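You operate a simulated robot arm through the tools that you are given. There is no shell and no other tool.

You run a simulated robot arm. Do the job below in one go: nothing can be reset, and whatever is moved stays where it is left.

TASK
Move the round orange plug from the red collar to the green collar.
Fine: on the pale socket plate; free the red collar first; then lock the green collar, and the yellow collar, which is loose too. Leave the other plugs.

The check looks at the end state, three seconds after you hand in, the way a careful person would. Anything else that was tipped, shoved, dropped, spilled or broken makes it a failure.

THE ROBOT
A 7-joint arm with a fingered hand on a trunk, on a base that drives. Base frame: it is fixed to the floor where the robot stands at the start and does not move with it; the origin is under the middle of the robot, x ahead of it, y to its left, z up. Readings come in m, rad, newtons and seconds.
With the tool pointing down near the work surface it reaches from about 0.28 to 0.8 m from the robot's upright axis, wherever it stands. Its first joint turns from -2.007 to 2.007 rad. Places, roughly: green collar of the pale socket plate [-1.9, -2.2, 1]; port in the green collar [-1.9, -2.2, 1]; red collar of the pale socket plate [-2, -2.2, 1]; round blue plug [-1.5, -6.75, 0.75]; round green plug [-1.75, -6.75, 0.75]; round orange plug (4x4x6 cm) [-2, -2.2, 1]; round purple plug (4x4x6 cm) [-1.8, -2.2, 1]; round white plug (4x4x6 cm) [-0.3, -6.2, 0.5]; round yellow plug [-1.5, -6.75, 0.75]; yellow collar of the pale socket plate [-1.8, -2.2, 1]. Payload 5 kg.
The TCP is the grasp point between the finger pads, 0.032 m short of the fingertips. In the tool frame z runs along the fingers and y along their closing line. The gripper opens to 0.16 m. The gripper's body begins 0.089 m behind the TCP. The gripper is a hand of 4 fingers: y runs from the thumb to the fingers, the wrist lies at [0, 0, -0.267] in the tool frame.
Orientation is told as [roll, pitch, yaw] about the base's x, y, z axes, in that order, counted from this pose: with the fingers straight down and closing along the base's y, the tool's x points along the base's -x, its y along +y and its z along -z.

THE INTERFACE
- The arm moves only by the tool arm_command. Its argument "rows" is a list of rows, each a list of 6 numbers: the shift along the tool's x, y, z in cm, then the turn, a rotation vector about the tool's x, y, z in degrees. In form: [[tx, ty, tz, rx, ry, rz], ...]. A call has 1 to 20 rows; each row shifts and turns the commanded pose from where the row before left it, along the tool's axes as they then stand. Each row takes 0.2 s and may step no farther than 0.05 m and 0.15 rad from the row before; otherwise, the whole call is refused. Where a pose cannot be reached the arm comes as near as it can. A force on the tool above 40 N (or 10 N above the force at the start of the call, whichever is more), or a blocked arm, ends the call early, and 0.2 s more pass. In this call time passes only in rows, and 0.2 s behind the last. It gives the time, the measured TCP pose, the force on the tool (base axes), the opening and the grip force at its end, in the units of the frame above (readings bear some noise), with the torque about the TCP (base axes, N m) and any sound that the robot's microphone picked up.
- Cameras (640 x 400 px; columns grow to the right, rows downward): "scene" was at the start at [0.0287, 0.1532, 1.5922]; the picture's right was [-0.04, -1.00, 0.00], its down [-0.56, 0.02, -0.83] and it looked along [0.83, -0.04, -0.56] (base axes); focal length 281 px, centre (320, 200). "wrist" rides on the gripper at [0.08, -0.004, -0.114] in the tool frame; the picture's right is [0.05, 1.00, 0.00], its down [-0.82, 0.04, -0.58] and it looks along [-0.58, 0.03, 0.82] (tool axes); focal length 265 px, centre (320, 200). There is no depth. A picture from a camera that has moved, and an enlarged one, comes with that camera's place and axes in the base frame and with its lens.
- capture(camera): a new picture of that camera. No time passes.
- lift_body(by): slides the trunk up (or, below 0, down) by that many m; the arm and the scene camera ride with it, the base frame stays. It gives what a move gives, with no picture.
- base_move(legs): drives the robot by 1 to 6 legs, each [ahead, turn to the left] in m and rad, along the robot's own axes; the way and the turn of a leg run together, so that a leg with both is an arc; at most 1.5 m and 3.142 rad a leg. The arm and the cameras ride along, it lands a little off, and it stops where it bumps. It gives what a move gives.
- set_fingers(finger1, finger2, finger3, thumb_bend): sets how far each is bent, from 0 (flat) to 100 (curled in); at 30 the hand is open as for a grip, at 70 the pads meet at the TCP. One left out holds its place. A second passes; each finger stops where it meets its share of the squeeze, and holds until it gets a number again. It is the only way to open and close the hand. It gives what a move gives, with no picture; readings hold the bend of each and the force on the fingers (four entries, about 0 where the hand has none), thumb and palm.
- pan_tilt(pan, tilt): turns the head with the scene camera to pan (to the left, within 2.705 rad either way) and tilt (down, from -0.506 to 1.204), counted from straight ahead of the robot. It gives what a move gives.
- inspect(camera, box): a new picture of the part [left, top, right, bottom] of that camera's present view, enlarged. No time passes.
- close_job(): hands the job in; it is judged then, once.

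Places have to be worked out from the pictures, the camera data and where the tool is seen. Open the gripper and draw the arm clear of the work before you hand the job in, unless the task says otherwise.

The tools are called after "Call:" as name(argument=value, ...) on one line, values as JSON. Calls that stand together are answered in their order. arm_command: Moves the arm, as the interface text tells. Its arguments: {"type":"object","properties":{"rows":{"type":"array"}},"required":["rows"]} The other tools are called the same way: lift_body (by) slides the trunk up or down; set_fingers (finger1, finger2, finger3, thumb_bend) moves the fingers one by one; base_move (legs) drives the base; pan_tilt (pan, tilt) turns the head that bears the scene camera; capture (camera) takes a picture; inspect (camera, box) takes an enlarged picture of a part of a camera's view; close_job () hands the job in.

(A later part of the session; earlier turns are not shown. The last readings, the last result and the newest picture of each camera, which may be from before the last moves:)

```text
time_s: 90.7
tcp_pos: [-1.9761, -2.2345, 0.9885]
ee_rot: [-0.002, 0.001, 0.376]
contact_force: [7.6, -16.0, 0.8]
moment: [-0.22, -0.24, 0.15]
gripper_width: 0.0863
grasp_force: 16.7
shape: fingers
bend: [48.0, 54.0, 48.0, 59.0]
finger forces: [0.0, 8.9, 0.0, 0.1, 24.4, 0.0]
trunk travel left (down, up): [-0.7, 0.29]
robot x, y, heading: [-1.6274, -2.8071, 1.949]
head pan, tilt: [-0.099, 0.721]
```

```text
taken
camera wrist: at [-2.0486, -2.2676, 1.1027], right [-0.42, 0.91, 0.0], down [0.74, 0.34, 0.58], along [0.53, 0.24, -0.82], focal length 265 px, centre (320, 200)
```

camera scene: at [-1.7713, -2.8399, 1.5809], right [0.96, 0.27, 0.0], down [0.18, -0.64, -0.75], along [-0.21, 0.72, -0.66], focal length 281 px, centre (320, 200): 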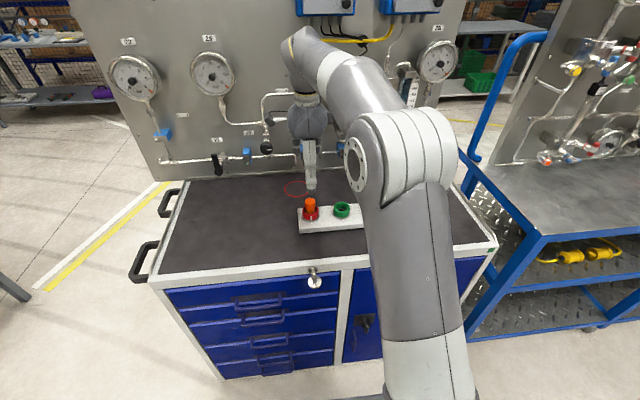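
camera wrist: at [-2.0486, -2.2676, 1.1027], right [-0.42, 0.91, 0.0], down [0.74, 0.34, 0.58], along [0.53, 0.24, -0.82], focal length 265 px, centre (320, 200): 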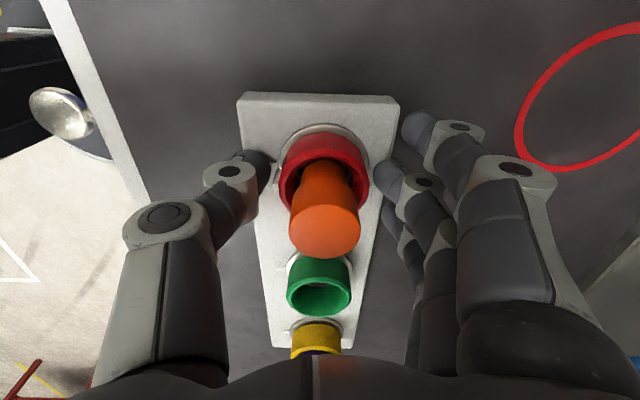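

The thumb pushes with 24 N against one finger's 9 N, so a single finger is unbalanced, and the bends (54 vs 59) show the collar sits about 3-4 mm toward the fingers. I reopen a bit, shift 3.5 mm toward the fingers, and then close all four.

Call:
set_fingers(finger1=48, finger2=48, finger3=48, thumb_bend=48)

Call:
arm_command(rows=[[0, 0.35, 0, 0, 0, 0]])

Call:
set_fingers(finger1=72, finger2=72, finger3=72, thumb_bend=72)

Call:
capture(camera="wrist")

Call:
inspect(camera="scene", box=[260, 150, 400, 250])

```text
time_s: 91.7
tcp_pos: [-1.9774, -2.2336, 0.9894]
ee_rot: [-0.001, 0.0, 0.377]
contact_force: [-0.5, 0.3, 0.4]
moment: [-0.01, 0.02, -0.03]
gripper_width: 0.0991
grasp_force: 0.0
shape: fingers
bend: [48.0, 48.0, 48.0, 48.0]
finger forces: [0.1, 0.0, 0.0, 0.0, 0.6, 0.0]
trunk travel left (down, up): [-0.7, 0.29]
robot x, y, heading: [-1.627, -2.8042, 1.947]
head pan, tilt: [-0.099, 0.721]
```

```text
time_s: 92.1
tcp_pos: [-1.9776, -2.2316, 0.99]
ee_rot: [-0.001, 0.0, 0.376]
contact_force: [1.1, -0.6, 0.0]
moment: [-0.04, 0.01, 0.0]
gripper_width: 0.1001
grasp_force: 0.4
shape: fingers
bend: [48.0, 48.0, 48.0, 48.0]
finger forces: [0.0, 0.0, 0.0, 0.0, 0.6, 0.0]
trunk travel left (down, up): [-0.7, 0.29]
robot x, y, heading: [-1.6271, -2.8078, 1.945]
head pan, tilt: [-0.099, 0.721]
```

```text
time_s: 93.1
tcp_pos: [-1.9779, -2.2299, 0.9885]
ee_rot: [0.0, -0.001, 0.379]
contact_force: [0.0, 1.0, 0.5]
moment: [0.93, 0.27, 0.18]
gripper_width: 0.0748
grasp_force: 21.2
shape: fingers
bend: [56.0, 56.0, 55.0, 57.0]
finger forces: [7.2, 7.2, 7.4, 0.0, 20.7, 0.0]
trunk travel left (down, up): [-0.7, 0.29]
robot x, y, heading: [-1.6222, -2.8054, 1.952]
head pan, tilt: [-0.099, 0.721]
```

```text
taken
camera wrist: at [-2.0508, -2.2632, 1.1032], right [-0.42, 0.91, 0.0], down [0.74, 0.34, 0.58], along [0.53, 0.24, -0.82], focal length 265 px, centre (320, 200)
```

wrist: 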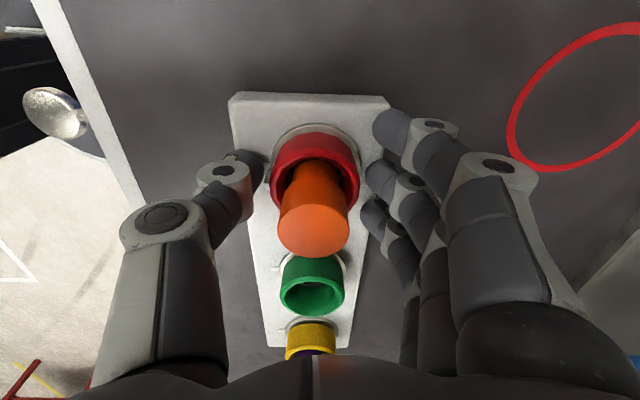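

```text
4.00 times, centred on (330, 200) of scene
camera zoom: at [-1.7717, -2.8394, 1.5809], right [0.96, 0.27, 0.0], down [0.18, -0.63, -0.75], along [-0.21, 0.72, -0.66], focal length 1124 px, centre (280, 200)
```

zoom: 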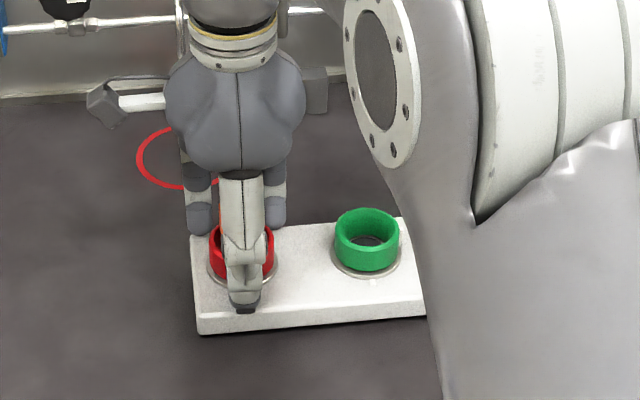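

All four digits now hold the collar in balance (net force about zero). I turn the hand counter-clockwise (from above) 25° as a first step and watch whether the collar's stripe follows.

Call:
arm_command(rows=[[0, 0, 0, 0, 0, -5], [0, 0, 0, 0, 0, -5], [0, 0, 0, 0, 0, -5], [0, 0, 0, 0, 0, -5], [0, 0, 0, 0, 0, -5]])

Call:
capture(camera="wrist")

Call:
inspect(camera="scene", box=[260, 150, 400, 250])

```text
time_s: 94.3
tcp_pos: [-1.9777, -2.2306, 0.9894]
ee_rot: [0.002, 0.001, 0.817]
contact_force: [3.8, 10.8, 8.5]
moment: [0.32, -0.22, -0.8]
gripper_width: 0.0694
grasp_force: 24.8
shape: fingers
bend: [55.0, 53.0, 63.0, 61.0]
finger forces: [8.4, 16.6, 0.1, 0.1, 24.1, 0.1]
trunk travel left (down, up): [-0.7, 0.29]
robot x, y, heading: [-1.6227, -2.8059, 1.952]
head pan, tilt: [-0.099, 0.721]
```

```text
taken
camera wrist: at [-2.0286, -2.2911, 1.1036], right [-0.76, 0.65, 0.0], down [0.53, 0.62, 0.58], along [0.37, 0.44, -0.82], focal length 265 px, centre (320, 200)
```

wrist: 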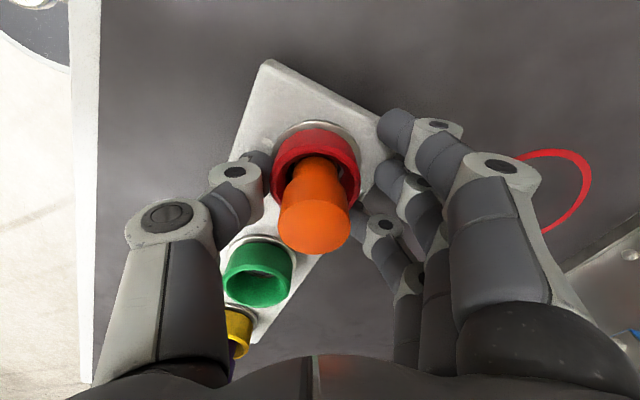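

```text
4.00 times, centred on (330, 200) of scene
camera zoom: at [-1.7703, -2.8394, 1.5812], right [0.96, 0.28, 0.0], down [0.18, -0.63, -0.75], along [-0.21, 0.72, -0.66], focal length 1124 px, centre (280, 200)
```

zoom: 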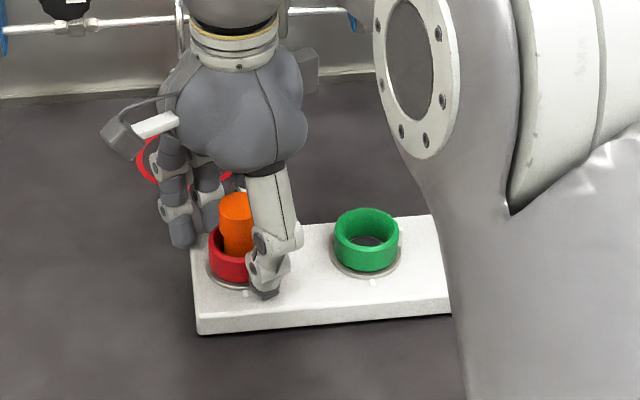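

The hand turned 25° with a resisting torque of 0.8 N m. I zoom in to see whether the stripe has moved with it.

Call:
inspect(camera="scene", box=[300, 190, 345, 225])

Call:
inspect(camera="wrist", box=[230, 110, 390, 260])

```text
11.43 times, centred on (322, 208) of scene
camera zoom: at [-1.7703, -2.8394, 1.5812], right [0.96, 0.28, 0.0], down [0.18, -0.63, -0.75], along [-0.21, 0.72, -0.66], focal length 3213 px, centre (291, 114)
```

zoom: 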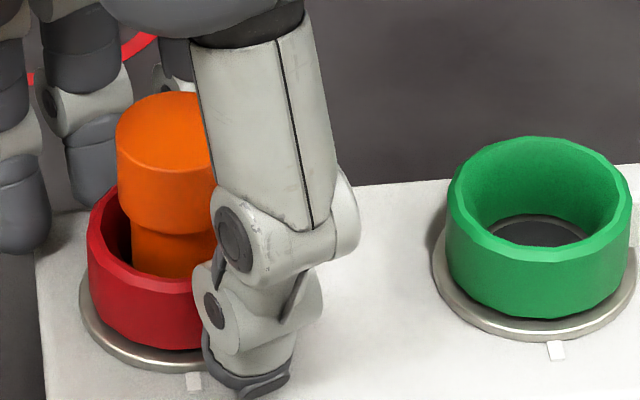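

```text
2.67 times, centred on (310, 185) of wrist
camera zoom: at [-2.0286, -2.2911, 1.1036], right [-0.76, 0.65, 0.0], down [0.53, 0.62, 0.58], along [0.37, 0.44, -0.82], focal length 708 px, centre (347, 240)
```

zoom: 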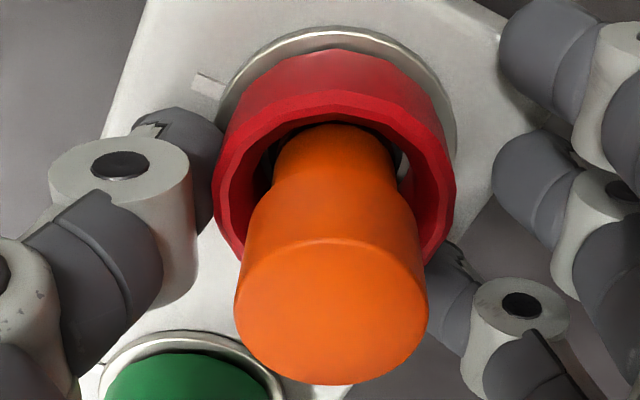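

The tick on the plate is visible and the stripe is no longer beside it, so the collar turns with the hand. I continue turning another 65° counter-clockwise.

Call:
arm_command(rows=[[0, 0, 0, 0, 0, -5], [0, 0, 0, 0, 0, -5], [0, 0, 0, 0, 0, -5], [0, 0, 0, 0, 0, -5], [0, 0, 0, 0, 0, -5], [0, 0, 0, 0, 0, -5], [0, 0, 0, 0, 0, -5], [0, 0, 0, 0, 0, -5], [0, 0, 0, 0, 0, -5], [0, 0, 0, 0, 0, -5], [0, 0, 0, 0, 0, -5], [0, 0, 0, 0, 0, -5], [0, 0, 0, 0, 0, -5]])

Call:
capture(camera="wrist")

Call:
inspect(camera="scene", box=[280, 160, 380, 240])

```text
time_s: 97.1
tcp_pos: [-1.9771, -2.2301, 0.9894]
ee_rot: [0.001, 0.0, 1.952]
contact_force: [-3.2, 1.6, 3.8]
moment: [0.01, 0.12, -0.2]
gripper_width: 0.051
grasp_force: 9.5
shape: fingers
bend: [62.0, 55.0, 63.0, 62.0]
finger forces: [3.0, 7.3, 0.0, 0.0, 9.3, 0.0]
trunk travel left (down, up): [-0.7, 0.29]
robot x, y, heading: [-1.6279, -2.8078, 1.945]
head pan, tilt: [-0.099, 0.721]
```

```text
taken
camera wrist: at [-1.9424, -2.3029, 1.1032], right [-0.91, -0.42, 0.0], down [-0.34, 0.74, 0.58], along [-0.24, 0.53, -0.82], focal length 265 px, centre (320, 200)
```

wrist: 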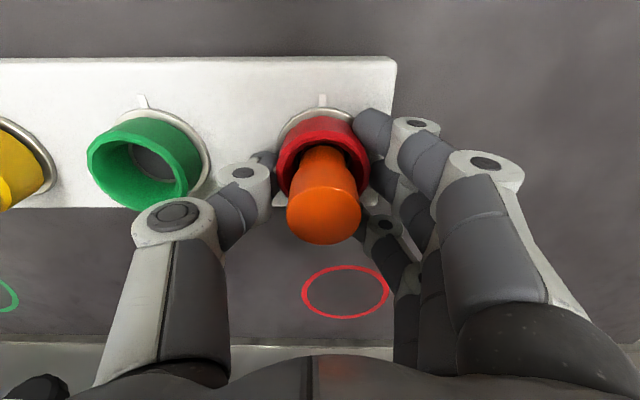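

```text
5.00 times, centred on (330, 200) of scene
camera zoom: at [-1.7714, -2.8398, 1.5809], right [0.96, 0.27, 0.0], down [0.18, -0.63, -0.75], along [-0.21, 0.72, -0.66], focal length 1406 px, centre (270, 200)
```

zoom: 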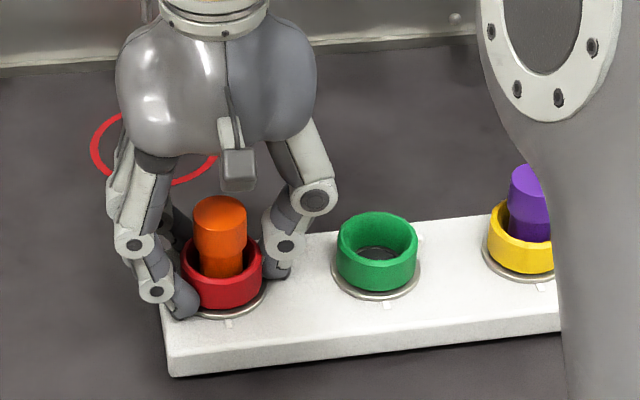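

The hand has turned a full 90° and the resistance fell off. I open just enough to clear the collar (thumb to 54 as green is close) and look at the stripe.

Call:
set_fingers(finger1=48, finger2=48, finger3=48, thumb_bend=54)

Call:
capture(camera="wrist")

Call:
inspect(camera="scene", box=[280, 160, 380, 240])

```text
time_s: 98.1
tcp_pos: [-1.9772, -2.2312, 0.9911]
ee_rot: [0.0, -0.004, 1.95]
contact_force: [-6.5, 4.7, 19.2]
moment: [0.42, -0.45, 0.29]
gripper_width: 0.0797
grasp_force: 8.8
shape: fingers
bend: [48.0, 48.0, 48.0, 57.0]
finger forces: [0.0, 0.1, 0.0, 0.0, 19.0, 0.1]
trunk travel left (down, up): [-0.7, 0.29]
robot x, y, heading: [-1.6239, -2.8088, 1.947]
head pan, tilt: [-0.099, 0.721]
```

```text
taken
camera wrist: at [-1.9424, -2.3035, 1.1043], right [-0.91, -0.42, 0.0], down [-0.34, 0.74, 0.58], along [-0.24, 0.53, -0.81], focal length 265 px, centre (320, 200)
```

wrist: 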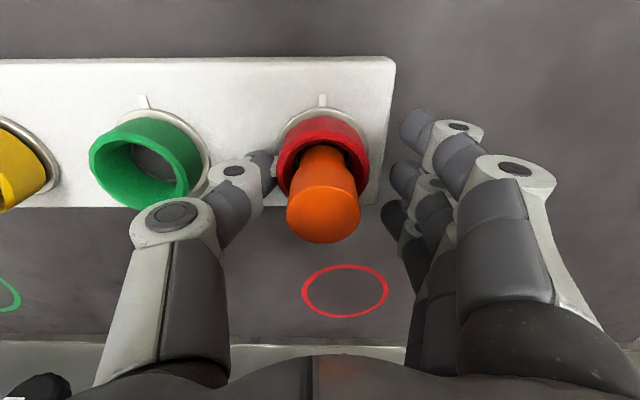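

```text
5.00 times, centred on (330, 200) of scene
camera zoom: at [-1.7713, -2.8409, 1.5811], right [0.96, 0.27, 0.0], down [0.18, -0.63, -0.75], along [-0.21, 0.72, -0.66], focal length 1406 px, centre (270, 200)
```

zoom: 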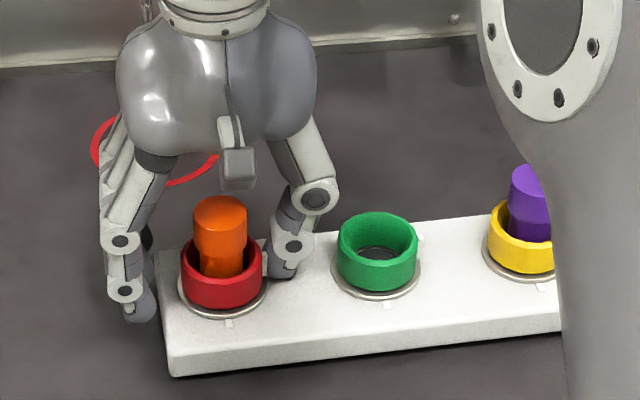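

The stripe now shows at the collar's right side, 90° from the tick, so the red collar is free. The opening thumb's tip is pressing down on the plate (19 N upward), so I raise the hand straight up 4 cm in small steps.

Call:
arm_command(rows=[[0, 0, -0.5, 0, 0, 0], [0, 0, -0.5, 0, 0, 0], [0, 0, -1, 0, 0, 0], [0, 0, -2, 0, 0, 0]])

Call:
inspect(camera="wrist", box=[0, 20, 400, 270])

Call:
inspect(camera="scene", box=[280, 160, 380, 240])

```text
time_s: 99.1
tcp_pos: [-1.9775, -2.2309, 1.0276]
ee_rot: [0.001, 0.001, 1.947]
contact_force: [0.5, 0.3, 0.0]
moment: [0.01, 0.0, 0.01]
gripper_width: 0.0864
grasp_force: 0.1
shape: fingers
bend: [48.0, 48.0, 48.0, 54.0]
finger forces: [0.1, 0.0, 0.0, 0.1, 0.0, 0.1]
trunk travel left (down, up): [-0.7, 0.29]
robot x, y, heading: [-1.6257, -2.8092, 1.949]
head pan, tilt: [-0.099, 0.721]
```

```text
1.60 times, centred on (200, 145) of wrist
camera zoom: at [-1.9425, -2.3044, 1.1422], right [-0.91, -0.42, 0.0], down [-0.34, 0.74, 0.58], along [-0.24, 0.52, -0.82], focal length 425 px, centre (512, 288)
```

zoom: 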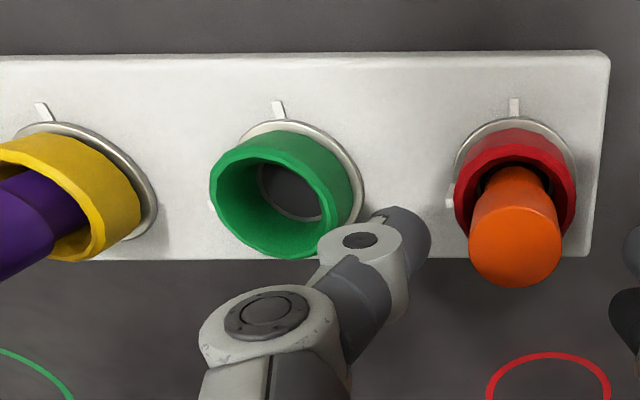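

```text
5.00 times, centred on (330, 200) of scene
camera zoom: at [-1.7712, -2.8401, 1.5809], right [0.96, 0.27, 0.0], down [0.18, -0.63, -0.75], along [-0.21, 0.72, -0.66], focal length 1406 px, centre (270, 200)
```

zoom: 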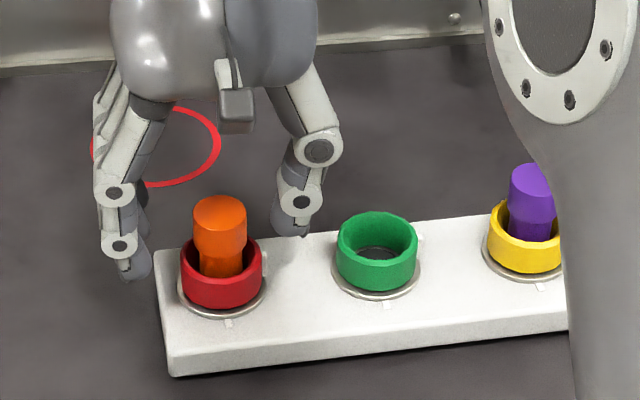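

The red stripe matches the free position of the others. Next I measure the orange plug's position relative to the tool axis in a zoomed wrist view, to pinch its head.

Call:
inspect(camera="wrist", box=[260, 60, 380, 210])

```text
2.67 times, centred on (320, 135) of wrist
camera zoom: at [-1.9425, -2.3044, 1.1422], right [-0.91, -0.42, 0.0], down [-0.34, 0.74, 0.58], along [-0.24, 0.52, -0.82], focal length 708 px, centre (320, 373)
```

zoom: 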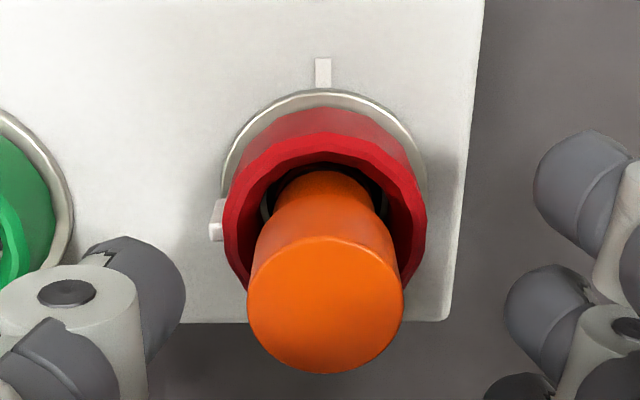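

By vision the plug is about 4 mm toward the robot and centred left-right. I shift 4 mm, lower to TCP z≈1.02 so the fingertips stay above the red rim, then set the thumb near contact and close the middle finger on the plug head.

Call:
arm_command(rows=[[0.4, 0, 0, 0, 0, 0], [0, 0, 0.7, 0, 0, 0]])

Call:
set_fingers(thumb_bend=64, finger2=56)

Call:
capture(camera="wrist")

Call:
inspect(camera="scene", box=[280, 160, 380, 240])

```text
time_s: 99.7
tcp_pos: [-1.9744, -2.2354, 1.0218]
ee_rot: [0.0, 0.0, 1.946]
contact_force: [-0.5, 0.4, -0.9]
moment: [0.0, 0.01, 0.03]
gripper_width: 0.0864
grasp_force: 0.0
shape: fingers
bend: [48.0, 48.0, 48.0, 54.0]
finger forces: [0.1, 0.0, 0.1, 0.0, 0.0, 0.1]
trunk travel left (down, up): [-0.7, 0.29]
robot x, y, heading: [-1.6233, -2.8092, 1.95]
head pan, tilt: [-0.099, 0.721]
```

```text
time_s: 100.7
tcp_pos: [-1.9751, -2.2351, 1.0215]
ee_rot: [-0.002, -0.002, 1.947]
contact_force: [-0.7, 0.3, 1.2]
moment: [0.03, -0.01, 0.0]
gripper_width: 0.0688
grasp_force: 0.0
shape: fingers
bend: [48.0, 56.0, 48.0, 64.0]
finger forces: [0.1, 0.1, 0.0, 0.0, 0.1, 0.0]
trunk travel left (down, up): [-0.7, 0.29]
robot x, y, heading: [-1.6272, -2.8085, 1.947]
head pan, tilt: [-0.099, 0.721]
```

```text
taken
camera wrist: at [-1.9407, -2.3078, 1.1361], right [-0.91, -0.42, 0.0], down [-0.34, 0.74, 0.58], along [-0.24, 0.52, -0.82], focal length 265 px, centre (320, 200)
```

wrist: 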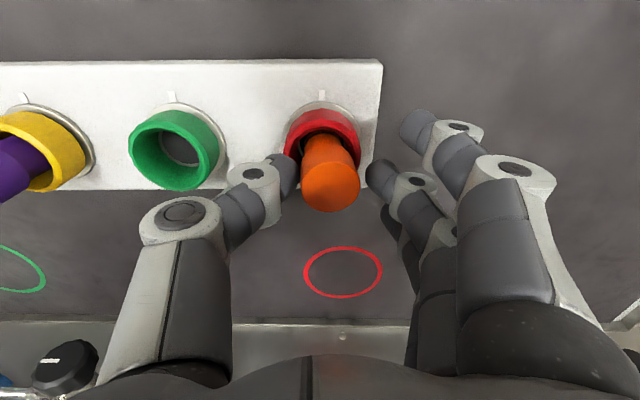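

```text
5.00 times, centred on (330, 200) of scene
camera zoom: at [-1.7713, -2.8398, 1.581], right [0.96, 0.27, 0.0], down [0.18, -0.63, -0.75], along [-0.21, 0.72, -0.66], focal length 1406 px, centre (270, 200)
```

zoom: 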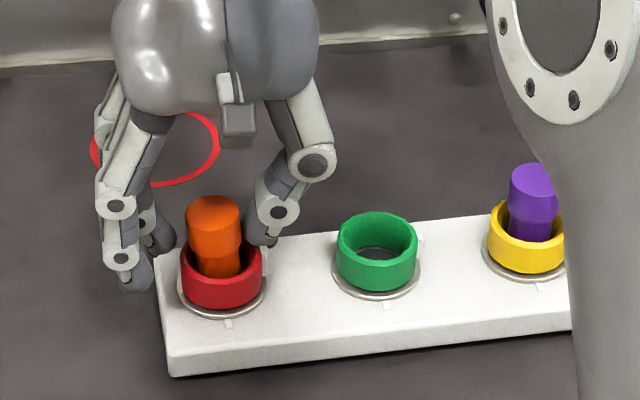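

The plug leans slightly away from the thumb, so it is loose in the collar. I close the middle finger on it now.

Call:
set_fingers(finger2=72)

Call:
capture(camera="wrist")

Call:
inspect(camera="scene", box=[280, 160, 380, 240])

```text
time_s: 101.7
tcp_pos: [-1.9748, -2.2347, 1.0216]
ee_rot: [0.0, -0.001, 1.948]
contact_force: [1.1, 0.1, 0.2]
moment: [0.02, -0.01, 0.0]
gripper_width: 0.0754
grasp_force: 7.4
shape: fingers
bend: [48.0, 68.0, 48.0, 62.0]
finger forces: [0.0, 7.5, 0.0, 0.1, 7.5, 0.0]
trunk travel left (down, up): [-0.7, 0.29]
robot x, y, heading: [-1.6224, -2.8099, 1.946]
head pan, tilt: [-0.099, 0.721]
```

```text
taken
camera wrist: at [-1.9407, -2.3078, 1.1361], right [-0.91, -0.42, 0.0], down [-0.34, 0.74, 0.58], along [-0.24, 0.52, -0.82], focal length 265 px, centre (320, 200)
```

wrist: 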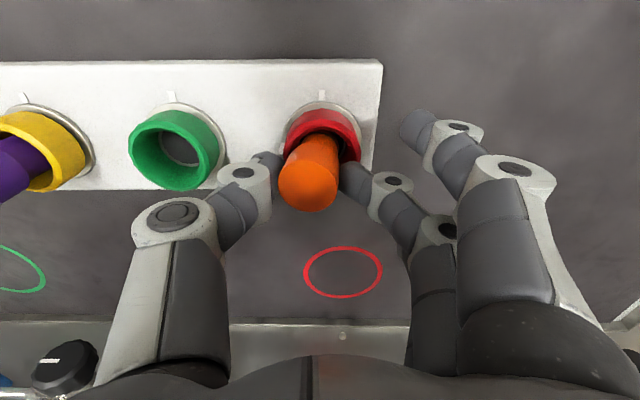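

```text
5.00 times, centred on (330, 200) of scene
camera zoom: at [-1.7713, -2.8398, 1.581], right [0.96, 0.27, 0.0], down [0.18, -0.63, -0.75], along [-0.21, 0.72, -0.66], focal length 1406 px, centre (270, 200)
```

zoom: 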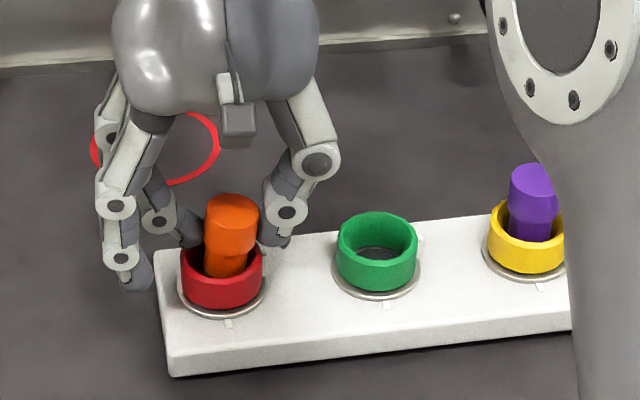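

Each pad holds with 7.5 N but the plug leans toward the thumb because finger 2 pushed further in. I advance the thumb to balance and bring the plug upright.

Call:
set_fingers(finger2=64, thumb_bend=68)

Call:
capture(camera="wrist")

Call:
inspect(camera="scene", box=[280, 160, 380, 240])

```text
time_s: 102.7
tcp_pos: [-1.9756, -2.2353, 1.0225]
ee_rot: [0.0, 0.0, 1.949]
contact_force: [0.0, 0.4, 0.0]
moment: [0.01, 0.01, 0.0]
gripper_width: 0.0667
grasp_force: 4.1
shape: fingers
bend: [48.0, 61.0, 48.0, 66.0]
finger forces: [0.0, 4.6, 0.0, 0.0, 4.5, 0.0]
trunk travel left (down, up): [-0.7, 0.29]
robot x, y, heading: [-1.6253, -2.8086, 1.946]
head pan, tilt: [-0.099, 0.721]
```

```text
taken
camera wrist: at [-1.9407, -2.3078, 1.1361], right [-0.91, -0.42, 0.0], down [-0.34, 0.74, 0.58], along [-0.24, 0.52, -0.82], focal length 265 px, centre (320, 200)
```

wrist: 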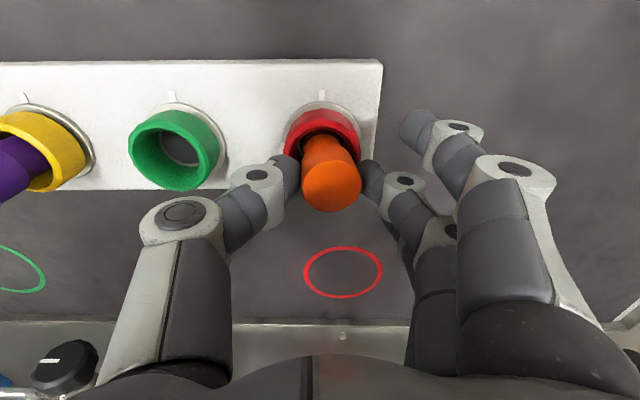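

```text
5.00 times, centred on (330, 200) of scene
camera zoom: at [-1.7713, -2.8398, 1.581], right [0.96, 0.27, 0.0], down [0.18, -0.63, -0.75], along [-0.21, 0.72, -0.66], focal length 1406 px, centre (270, 200)
```

zoom: 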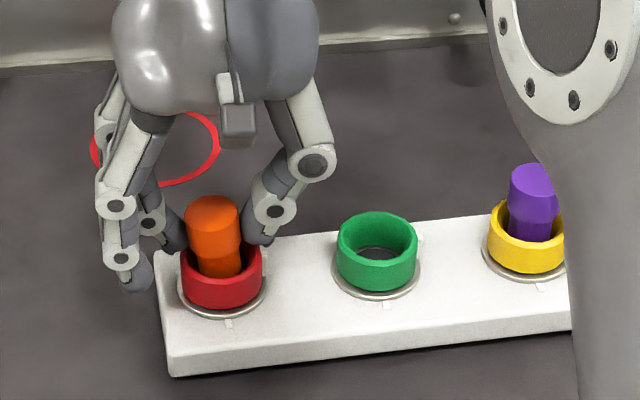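

Now it leans slightly the other way, so the upright balance lies between. I set thumb 67 and finger 68.

Call:
set_fingers(finger2=68, thumb_bend=67)

Call:
capture(camera="wrist")

Call:
inspect(camera="scene", box=[280, 160, 380, 240])

```text
time_s: 103.7
tcp_pos: [-1.9746, -2.2351, 1.0226]
ee_rot: [0.001, 0.001, 1.947]
contact_force: [-0.5, -0.1, -0.6]
moment: [-0.04, -0.05, -0.01]
gripper_width: 0.0688
grasp_force: 6.0
shape: fingers
bend: [48.0, 62.0, 48.0, 66.0]
finger forces: [0.0, 6.2, 0.1, 0.0, 6.1, 0.1]
trunk travel left (down, up): [-0.7, 0.29]
robot x, y, heading: [-1.6247, -2.8039, 1.948]
head pan, tilt: [-0.099, 0.721]
```

```text
taken
camera wrist: at [-1.9407, -2.3078, 1.1361], right [-0.91, -0.42, 0.0], down [-0.34, 0.74, 0.58], along [-0.24, 0.52, -0.82], focal length 265 px, centre (320, 200)
```

wrist: 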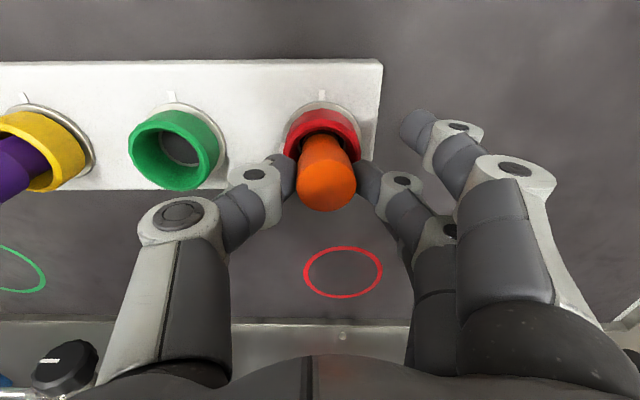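

```text
5.00 times, centred on (330, 200) of scene
camera zoom: at [-1.7713, -2.8398, 1.581], right [0.96, 0.27, 0.0], down [0.18, -0.63, -0.75], along [-0.21, 0.72, -0.66], focal length 1406 px, centre (270, 200)
```

zoom: 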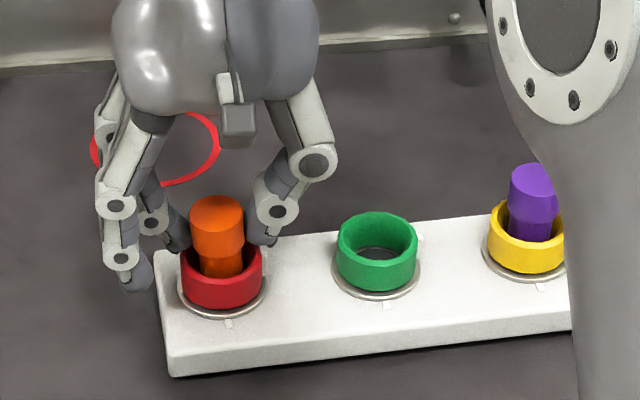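

The plug now stands nearly upright in a 6 N pinch. I lift it straight up about 5.5 cm in small steps.

Call:
arm_command(rows=[[0, 0, -0.5, 0, 0, 0], [0, 0, -1, 0, 0, 0], [0, 0, -1, 0, 0, 0], [0, 0, -1, 0, 0, 0], [0, 0, -1, 0, 0, 0], [0, 0, -1, 0, 0, 0]])

Call:
capture(camera="wrist")

Call:
inspect(camera="scene", box=[280, 140, 400, 240])

```text
time_s: 105.1
tcp_pos: [-1.9752, -2.2337, 1.077]
ee_rot: [0.0, 0.0, 1.947]
contact_force: [0.4, -0.3, -1.3]
moment: [0.0, -0.01, 0.01]
gripper_width: 0.0687
grasp_force: 5.9
shape: fingers
bend: [48.0, 62.0, 48.0, 66.0]
finger forces: [0.1, 6.3, 0.0, 0.0, 6.1, 0.0]
trunk travel left (down, up): [-0.7, 0.29]
robot x, y, heading: [-1.6258, -2.8078, 1.95]
head pan, tilt: [-0.099, 0.721]
```

```text
taken
camera wrist: at [-1.941, -2.3069, 1.1912], right [-0.91, -0.42, 0.0], down [-0.34, 0.74, 0.58], along [-0.24, 0.53, -0.82], focal length 265 px, centre (320, 200)
```

wrist: 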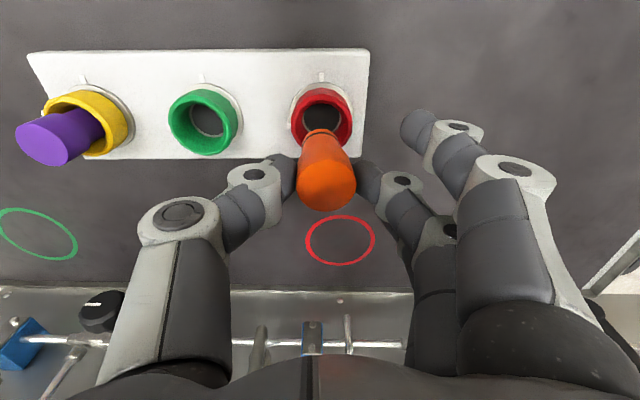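

```text
4.00 times, centred on (340, 190) of scene
camera zoom: at [-1.7713, -2.8398, 1.581], right [0.96, 0.27, 0.0], down [0.18, -0.63, -0.75], along [-0.21, 0.72, -0.66], focal length 1124 px, centre (240, 240)
```

zoom: 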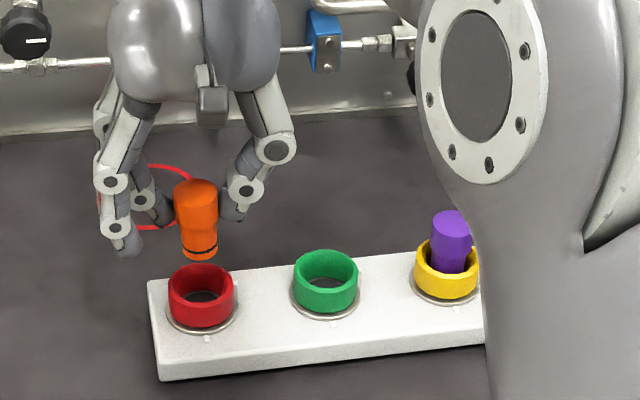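

The plug came out cleanly and hangs nearly upright. I zoom the wrist view to measure the green rim and the plug's lower end.

Call:
inspect(camera="wrist", box=[150, 60, 390, 220])

```text
2.50 times, centred on (270, 140) of wrist
camera zoom: at [-1.941, -2.3069, 1.1912], right [-0.91, -0.42, 0.0], down [-0.34, 0.74, 0.58], along [-0.24, 0.53, -0.82], focal length 664 px, centre (445, 350)
```

zoom: 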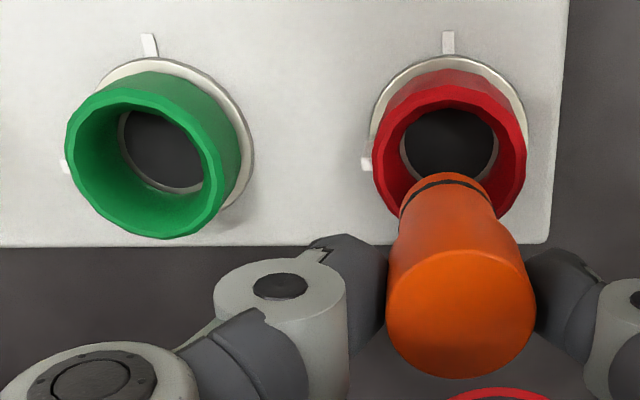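

Comparing plate edges across pictures, the plate seems to have turned about 2-3° while I unlocked red; the later clockwise turns should tend to undo that. I carry the plug 10 cm sideways over the green collar, keeping the height, and measure again there.

Call:
arm_command(rows=[[0, -2.5, 0, 0, 0, 0], [-0.1, -2.5, 0, 0, 0, 0], [-0.1, -2.5, 0, 0, 0, 0], [0, -2.5, 0, 0, 0, 0]])

Call:
inspect(camera="wrist", box=[220, 60, 460, 220])

Call:
inspect(camera="scene", box=[280, 140, 400, 240])

```text
time_s: 106.1
tcp_pos: [-1.8812, -2.1966, 1.0754]
ee_rot: [0.0, 0.002, 1.95]
contact_force: [0.0, 0.7, -0.9]
moment: [-0.03, 0.02, 0.03]
gripper_width: 0.0688
grasp_force: 6.5
shape: fingers
bend: [48.0, 62.0, 48.0, 66.0]
finger forces: [0.0, 6.2, 0.1, 0.1, 6.0, 0.0]
trunk travel left (down, up): [-0.7, 0.29]
robot x, y, heading: [-1.6245, -2.8048, 1.945]
head pan, tilt: [-0.099, 0.721]
```

```text
2.50 times, centred on (340, 140) of wrist
camera zoom: at [-1.8462, -2.268, 1.1896], right [-0.91, -0.42, 0.0], down [-0.34, 0.74, 0.58], along [-0.24, 0.52, -0.82], focal length 664 px, centre (270, 350)
```

zoom: 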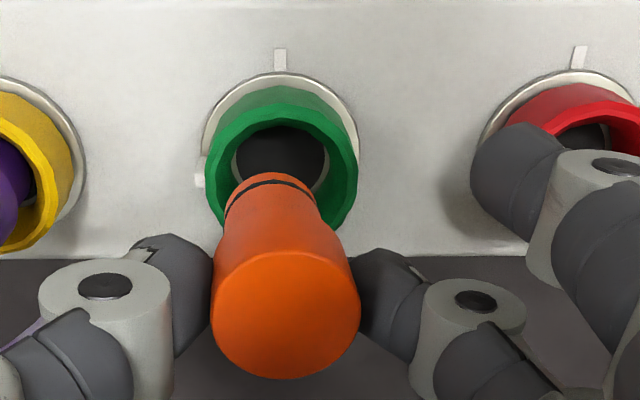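

```text
4.00 times, centred on (340, 190) of scene
camera zoom: at [-1.7707, -2.8396, 1.581], right [0.96, 0.27, 0.0], down [0.18, -0.63, -0.75], along [-0.21, 0.72, -0.66], focal length 1124 px, centre (240, 240)
```

zoom: 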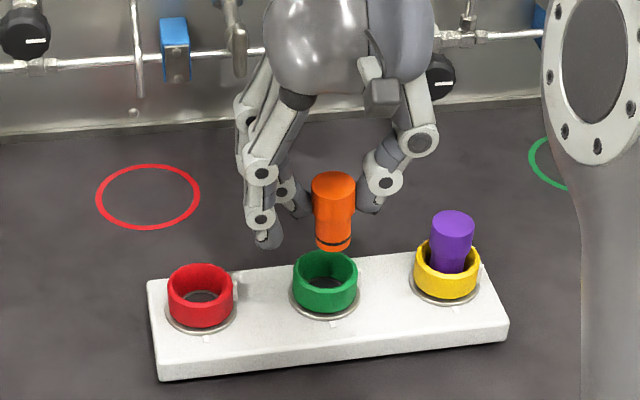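

Measured in this view, the green centre is about 4 mm to the left (+y) of the plug's lower end, front-back aligned; the scene view agrees. I shift 4 mm left and lower 3.3 cm so the plug's end just enters the collar, then check.

Call:
arm_command(rows=[[0, 0.4, 0, 0, 0, 0], [0, 0, 1, 0, 0, 0], [0, 0, 1, 0, 0, 0], [0, 0, 1, 0, 0, 0], [0, 0, 0.5, 0, 0, 0]])

Call:
inspect(camera="wrist", box=[220, 60, 460, 220])

Call:
inspect(camera="scene", box=[290, 150, 390, 230])

```text
time_s: 107.3
tcp_pos: [-1.886, -2.1969, 1.0407]
ee_rot: [-0.001, 0.001, 1.947]
contact_force: [-0.4, 0.0, -0.6]
moment: [0.02, 0.0, 0.01]
gripper_width: 0.0685
grasp_force: 6.7
shape: fingers
bend: [48.0, 62.0, 48.0, 66.0]
finger forces: [0.2, 6.2, 0.0, 0.0, 6.0, 0.0]
trunk travel left (down, up): [-0.7, 0.29]
robot x, y, heading: [-1.6203, -2.8084, 1.954]
head pan, tilt: [-0.099, 0.721]
```

```text
2.50 times, centred on (340, 140) of wrist
camera zoom: at [-1.8513, -2.2697, 1.1553], right [-0.91, -0.42, 0.0], down [-0.34, 0.74, 0.58], along [-0.24, 0.52, -0.82], focal length 664 px, centre (270, 350)
```

zoom: 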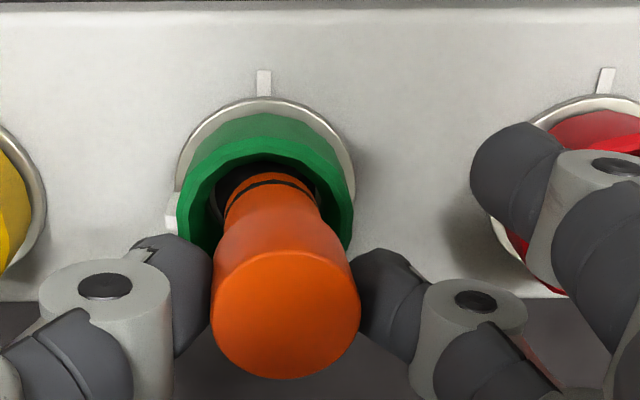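

```text
5.00 times, centred on (340, 190) of scene
camera zoom: at [-1.7713, -2.8397, 1.581], right [0.96, 0.27, 0.0], down [0.18, -0.63, -0.75], along [-0.21, 0.72, -0.66], focal length 1406 px, centre (220, 250)
```

zoom: 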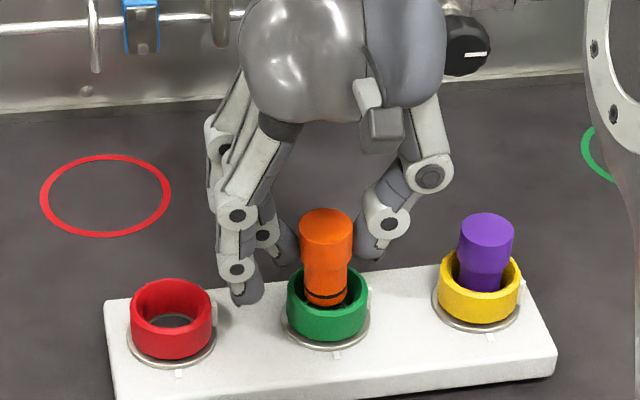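

The plug's end is inside the green collar, centred within about 1-2 mm and without contact. I lower the remaining ~1.8 cm in small steps.

Call:
arm_command(rows=[[0, -0.1, 0.4, 0, 0, 0], [0, 0, 0.4, 0, 0, 0], [0, 0, 0.4, 0, 0, 0], [0, 0, 0.3, 0, 0, 0]])

Call:
inspect(camera="wrist", box=[220, 60, 460, 220])

Call:
inspect(camera="scene", box=[290, 150, 390, 230])

```text
time_s: 108.3
tcp_pos: [-1.8859, -2.1964, 1.027]
ee_rot: [0.001, -0.002, 1.948]
contact_force: [-0.9, 0.4, -0.8]
moment: [-0.03, 0.0, -0.01]
gripper_width: 0.0688
grasp_force: 5.9
shape: fingers
bend: [48.0, 62.0, 48.0, 66.0]
finger forces: [0.0, 6.2, 0.0, 0.0, 6.0, 0.0]
trunk travel left (down, up): [-0.7, 0.29]
robot x, y, heading: [-1.6215, -2.809, 1.949]
head pan, tilt: [-0.099, 0.721]
```

```text
2.50 times, centred on (340, 140) of wrist
camera zoom: at [-1.8511, -2.2699, 1.1412], right [-0.91, -0.42, 0.0], down [-0.34, 0.74, 0.58], along [-0.24, 0.52, -0.82], focal length 664 px, centre (270, 350)
```

zoom: 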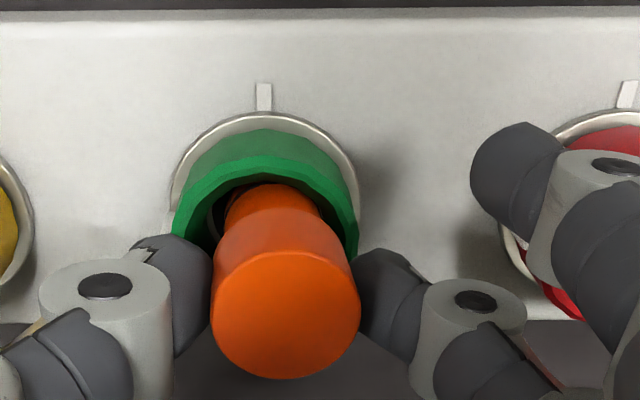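

```text
5.00 times, centred on (340, 190) of scene
camera zoom: at [-1.7713, -2.8397, 1.581], right [0.96, 0.27, 0.0], down [0.18, -0.63, -0.75], along [-0.21, 0.72, -0.66], focal length 1406 px, centre (220, 250)
```

zoom: 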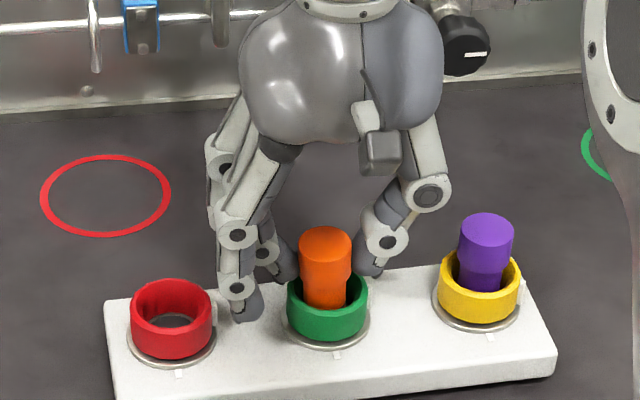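

No contact yet, and the orange top is about 4 mm higher over its rim than purple's. I lower another 4.5 mm in fine steps watching the vertical force.

Call:
arm_command(rows=[[0, 0, 0.15, 0, 0, 0], [0, 0, 0.15, 0, 0, 0], [0, 0, 0.15, 0, 0, 0]])

Call:
inspect(camera="scene", box=[290, 150, 390, 230])

```text
time_s: 109.1
tcp_pos: [-1.8847, -2.1962, 1.0223]
ee_rot: [-0.001, 0.001, 1.948]
contact_force: [0.5, -0.1, -0.3]
moment: [-0.01, 0.0, -0.01]
gripper_width: 0.0688
grasp_force: 6.4
shape: fingers
bend: [48.0, 62.0, 48.0, 66.0]
finger forces: [0.1, 6.2, 0.0, 0.0, 6.0, 0.1]
trunk travel left (down, up): [-0.7, 0.29]
robot x, y, heading: [-1.6265, -2.8076, 1.949]
head pan, tilt: [-0.099, 0.721]
```

```text
5.00 times, centred on (340, 190) of scene
camera zoom: at [-1.7713, -2.8397, 1.581], right [0.96, 0.27, 0.0], down [0.18, -0.63, -0.75], along [-0.21, 0.72, -0.66], focal length 1406 px, centre (220, 250)
```

zoom: 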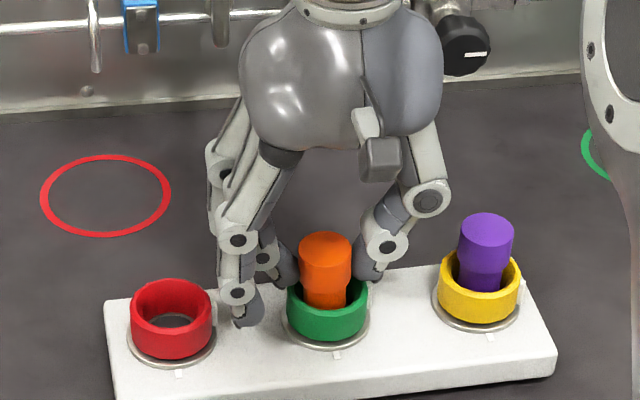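

Still no contact force, and the orange top is now about level with purple's over its rim. I try another 2 mm to feel the seat.

Call:
arm_command(rows=[[0, 0, 0.1, 0, 0, 0], [0, 0, 0.1, 0, 0, 0]])

Call:
inspect(camera="scene", box=[320, 180, 390, 230])

```text
time_s: 109.7
tcp_pos: [-1.8854, -2.1965, 1.0219]
ee_rot: [0.001, -0.001, 1.949]
contact_force: [-0.3, -0.2, -1.1]
moment: [-0.01, 0.02, -0.04]
gripper_width: 0.0686
grasp_force: 6.5
shape: fingers
bend: [48.0, 62.0, 48.0, 66.0]
finger forces: [0.1, 6.2, 0.0, 0.1, 6.1, 0.0]
trunk travel left (down, up): [-0.7, 0.29]
robot x, y, heading: [-1.6237, -2.8052, 1.943]
head pan, tilt: [-0.099, 0.721]
```

```text
8.00 times, centred on (355, 205) of scene
camera zoom: at [-1.7713, -2.8397, 1.581], right [0.96, 0.27, 0.0], down [0.18, -0.63, -0.75], along [-0.21, 0.72, -0.66], focal length 2249 px, centre (40, 160)
```

zoom: 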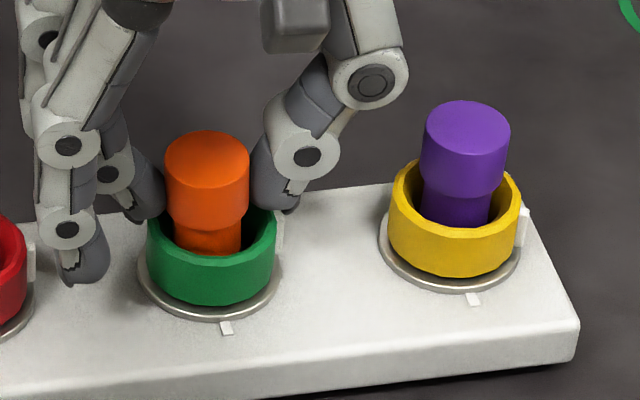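

Tick-to-top height of orange now equals purple's (about 170 px each). I probe 2 mm lower once more to see whether it bottoms out.

Call:
arm_command(rows=[[0, 0, 0.1, 0, 0, 0], [0, 0, 0.1, 0, 0, 0], [0, 0, 0, 0, 0, 0]])

Call:
inspect(camera="scene", box=[320, 180, 390, 230])

```text
time_s: 110.5
tcp_pos: [-1.8868, -2.1956, 1.0208]
ee_rot: [0.0, 0.0, 1.948]
contact_force: [1.2, 1.2, 6.5]
moment: [0.02, -0.06, -0.01]
gripper_width: 0.0692
grasp_force: 7.5
shape: fingers
bend: [48.0, 63.0, 48.0, 66.0]
finger forces: [0.0, 6.5, 0.1, 0.0, 8.5, 0.0]
trunk travel left (down, up): [-0.7, 0.29]
robot x, y, heading: [-1.6202, -2.8105, 1.951]
head pan, tilt: [-0.099, 0.721]
```

```text
8.00 times, centred on (355, 205) of scene
camera zoom: at [-1.7708, -2.8402, 1.5811], right [0.96, 0.27, 0.0], down [0.18, -0.63, -0.75], along [-0.21, 0.72, -0.66], focal length 2249 px, centre (40, 160)
```

zoom: 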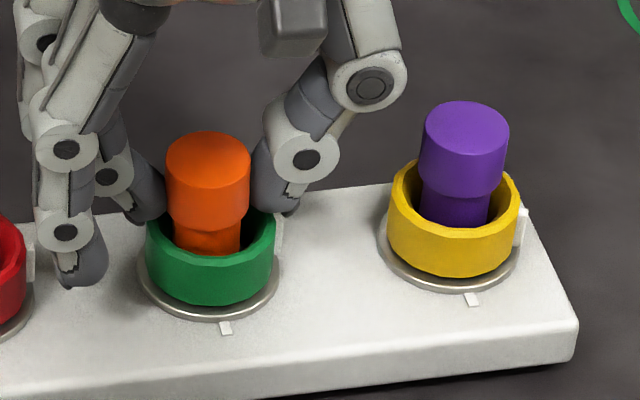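

The vertical force rose to 6.5 N: the plug is seated at the same height as purple. I open finger and thumb a little to release it.

Call:
set_fingers(finger2=50, thumb_bend=54)

Call:
arm_command(rows=[[0, 0, -1, 0, 0, 0], [0, 0, -2, 0, 0, 0], [0, 0, -3, 0, 0, 0]])

Call:
capture(camera="wrist")

Call:
inspect(camera="scene", box=[290, 150, 390, 230])

```text
time_s: 111.5
tcp_pos: [-1.8861, -2.1965, 1.0192]
ee_rot: [-0.001, 0.0, 1.947]
contact_force: [0.4, -0.4, -0.4]
moment: [-0.02, 0.0, 0.05]
gripper_width: 0.0867
grasp_force: 0.0
shape: fingers
bend: [48.0, 50.0, 48.0, 54.0]
finger forces: [0.0, 0.0, 0.0, 0.1, 0.0, 0.0]
trunk travel left (down, up): [-0.7, 0.29]
robot x, y, heading: [-1.6252, -2.811, 1.945]
head pan, tilt: [-0.099, 0.721]
```

```text
time_s: 112.3
tcp_pos: [-1.886, -2.1979, 1.0784]
ee_rot: [-0.001, -0.002, 1.947]
contact_force: [0.4, 0.2, -0.2]
moment: [0.0, -0.01, 0.02]
gripper_width: 0.0865
grasp_force: 0.2
shape: fingers
bend: [48.0, 50.0, 48.0, 54.0]
finger forces: [0.0, 0.1, 0.0, 0.0, 0.0, 0.0]
trunk travel left (down, up): [-0.7, 0.29]
robot x, y, heading: [-1.6268, -2.8076, 1.95]
head pan, tilt: [-0.099, 0.721]
```

```text
taken
camera wrist: at [-1.8516, -2.2706, 1.1935], right [-0.91, -0.42, 0.0], down [-0.34, 0.74, 0.58], along [-0.24, 0.52, -0.82], focal length 265 px, centre (320, 200)
```

wrist: 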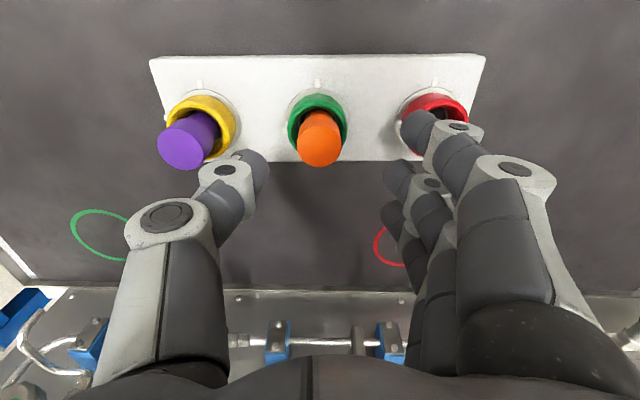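

```text
5.00 times, centred on (340, 190) of scene
camera zoom: at [-1.7712, -2.8402, 1.5809], right [0.96, 0.27, 0.0], down [0.18, -0.63, -0.75], along [-0.21, 0.72, -0.66], focal length 1406 px, centre (220, 250)
```

zoom: 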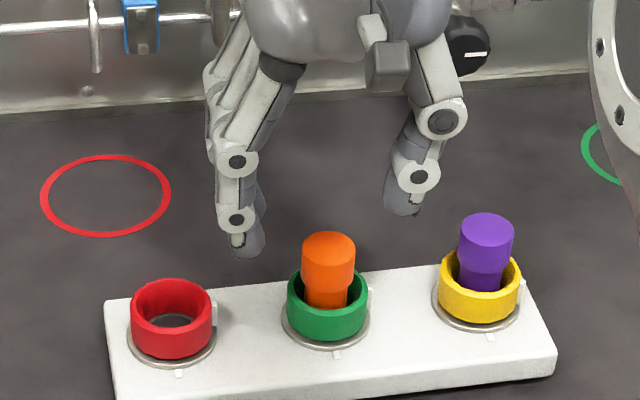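

The orange plug stands upright in the green collar. I check how far the plate's orientation changed by zooming the wrist view on the ticks and collars before locking.

Call:
inspect(camera="wrist", box=[140, 40, 500, 180])

Call:
inspect(camera="wrist", box=[260, 60, 380, 180])

```text
1.78 times, centred on (320, 110) of wrist
camera zoom: at [-1.8516, -2.2706, 1.1935], right [-0.91, -0.42, 0.0], down [-0.34, 0.74, 0.58], along [-0.24, 0.52, -0.82], focal length 472 px, centre (320, 360)
```

zoom: 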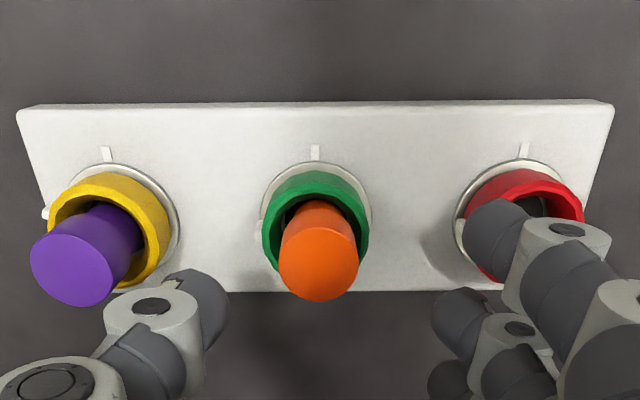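

```text
3.33 times, centred on (320, 120) of wrist
camera zoom: at [-1.8516, -2.2706, 1.1935], right [-0.91, -0.42, 0.0], down [-0.34, 0.74, 0.58], along [-0.24, 0.52, -0.82], focal length 885 px, centre (320, 467)
```

zoom: 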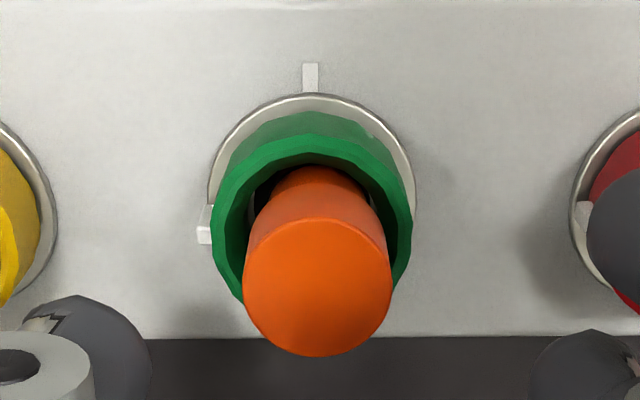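

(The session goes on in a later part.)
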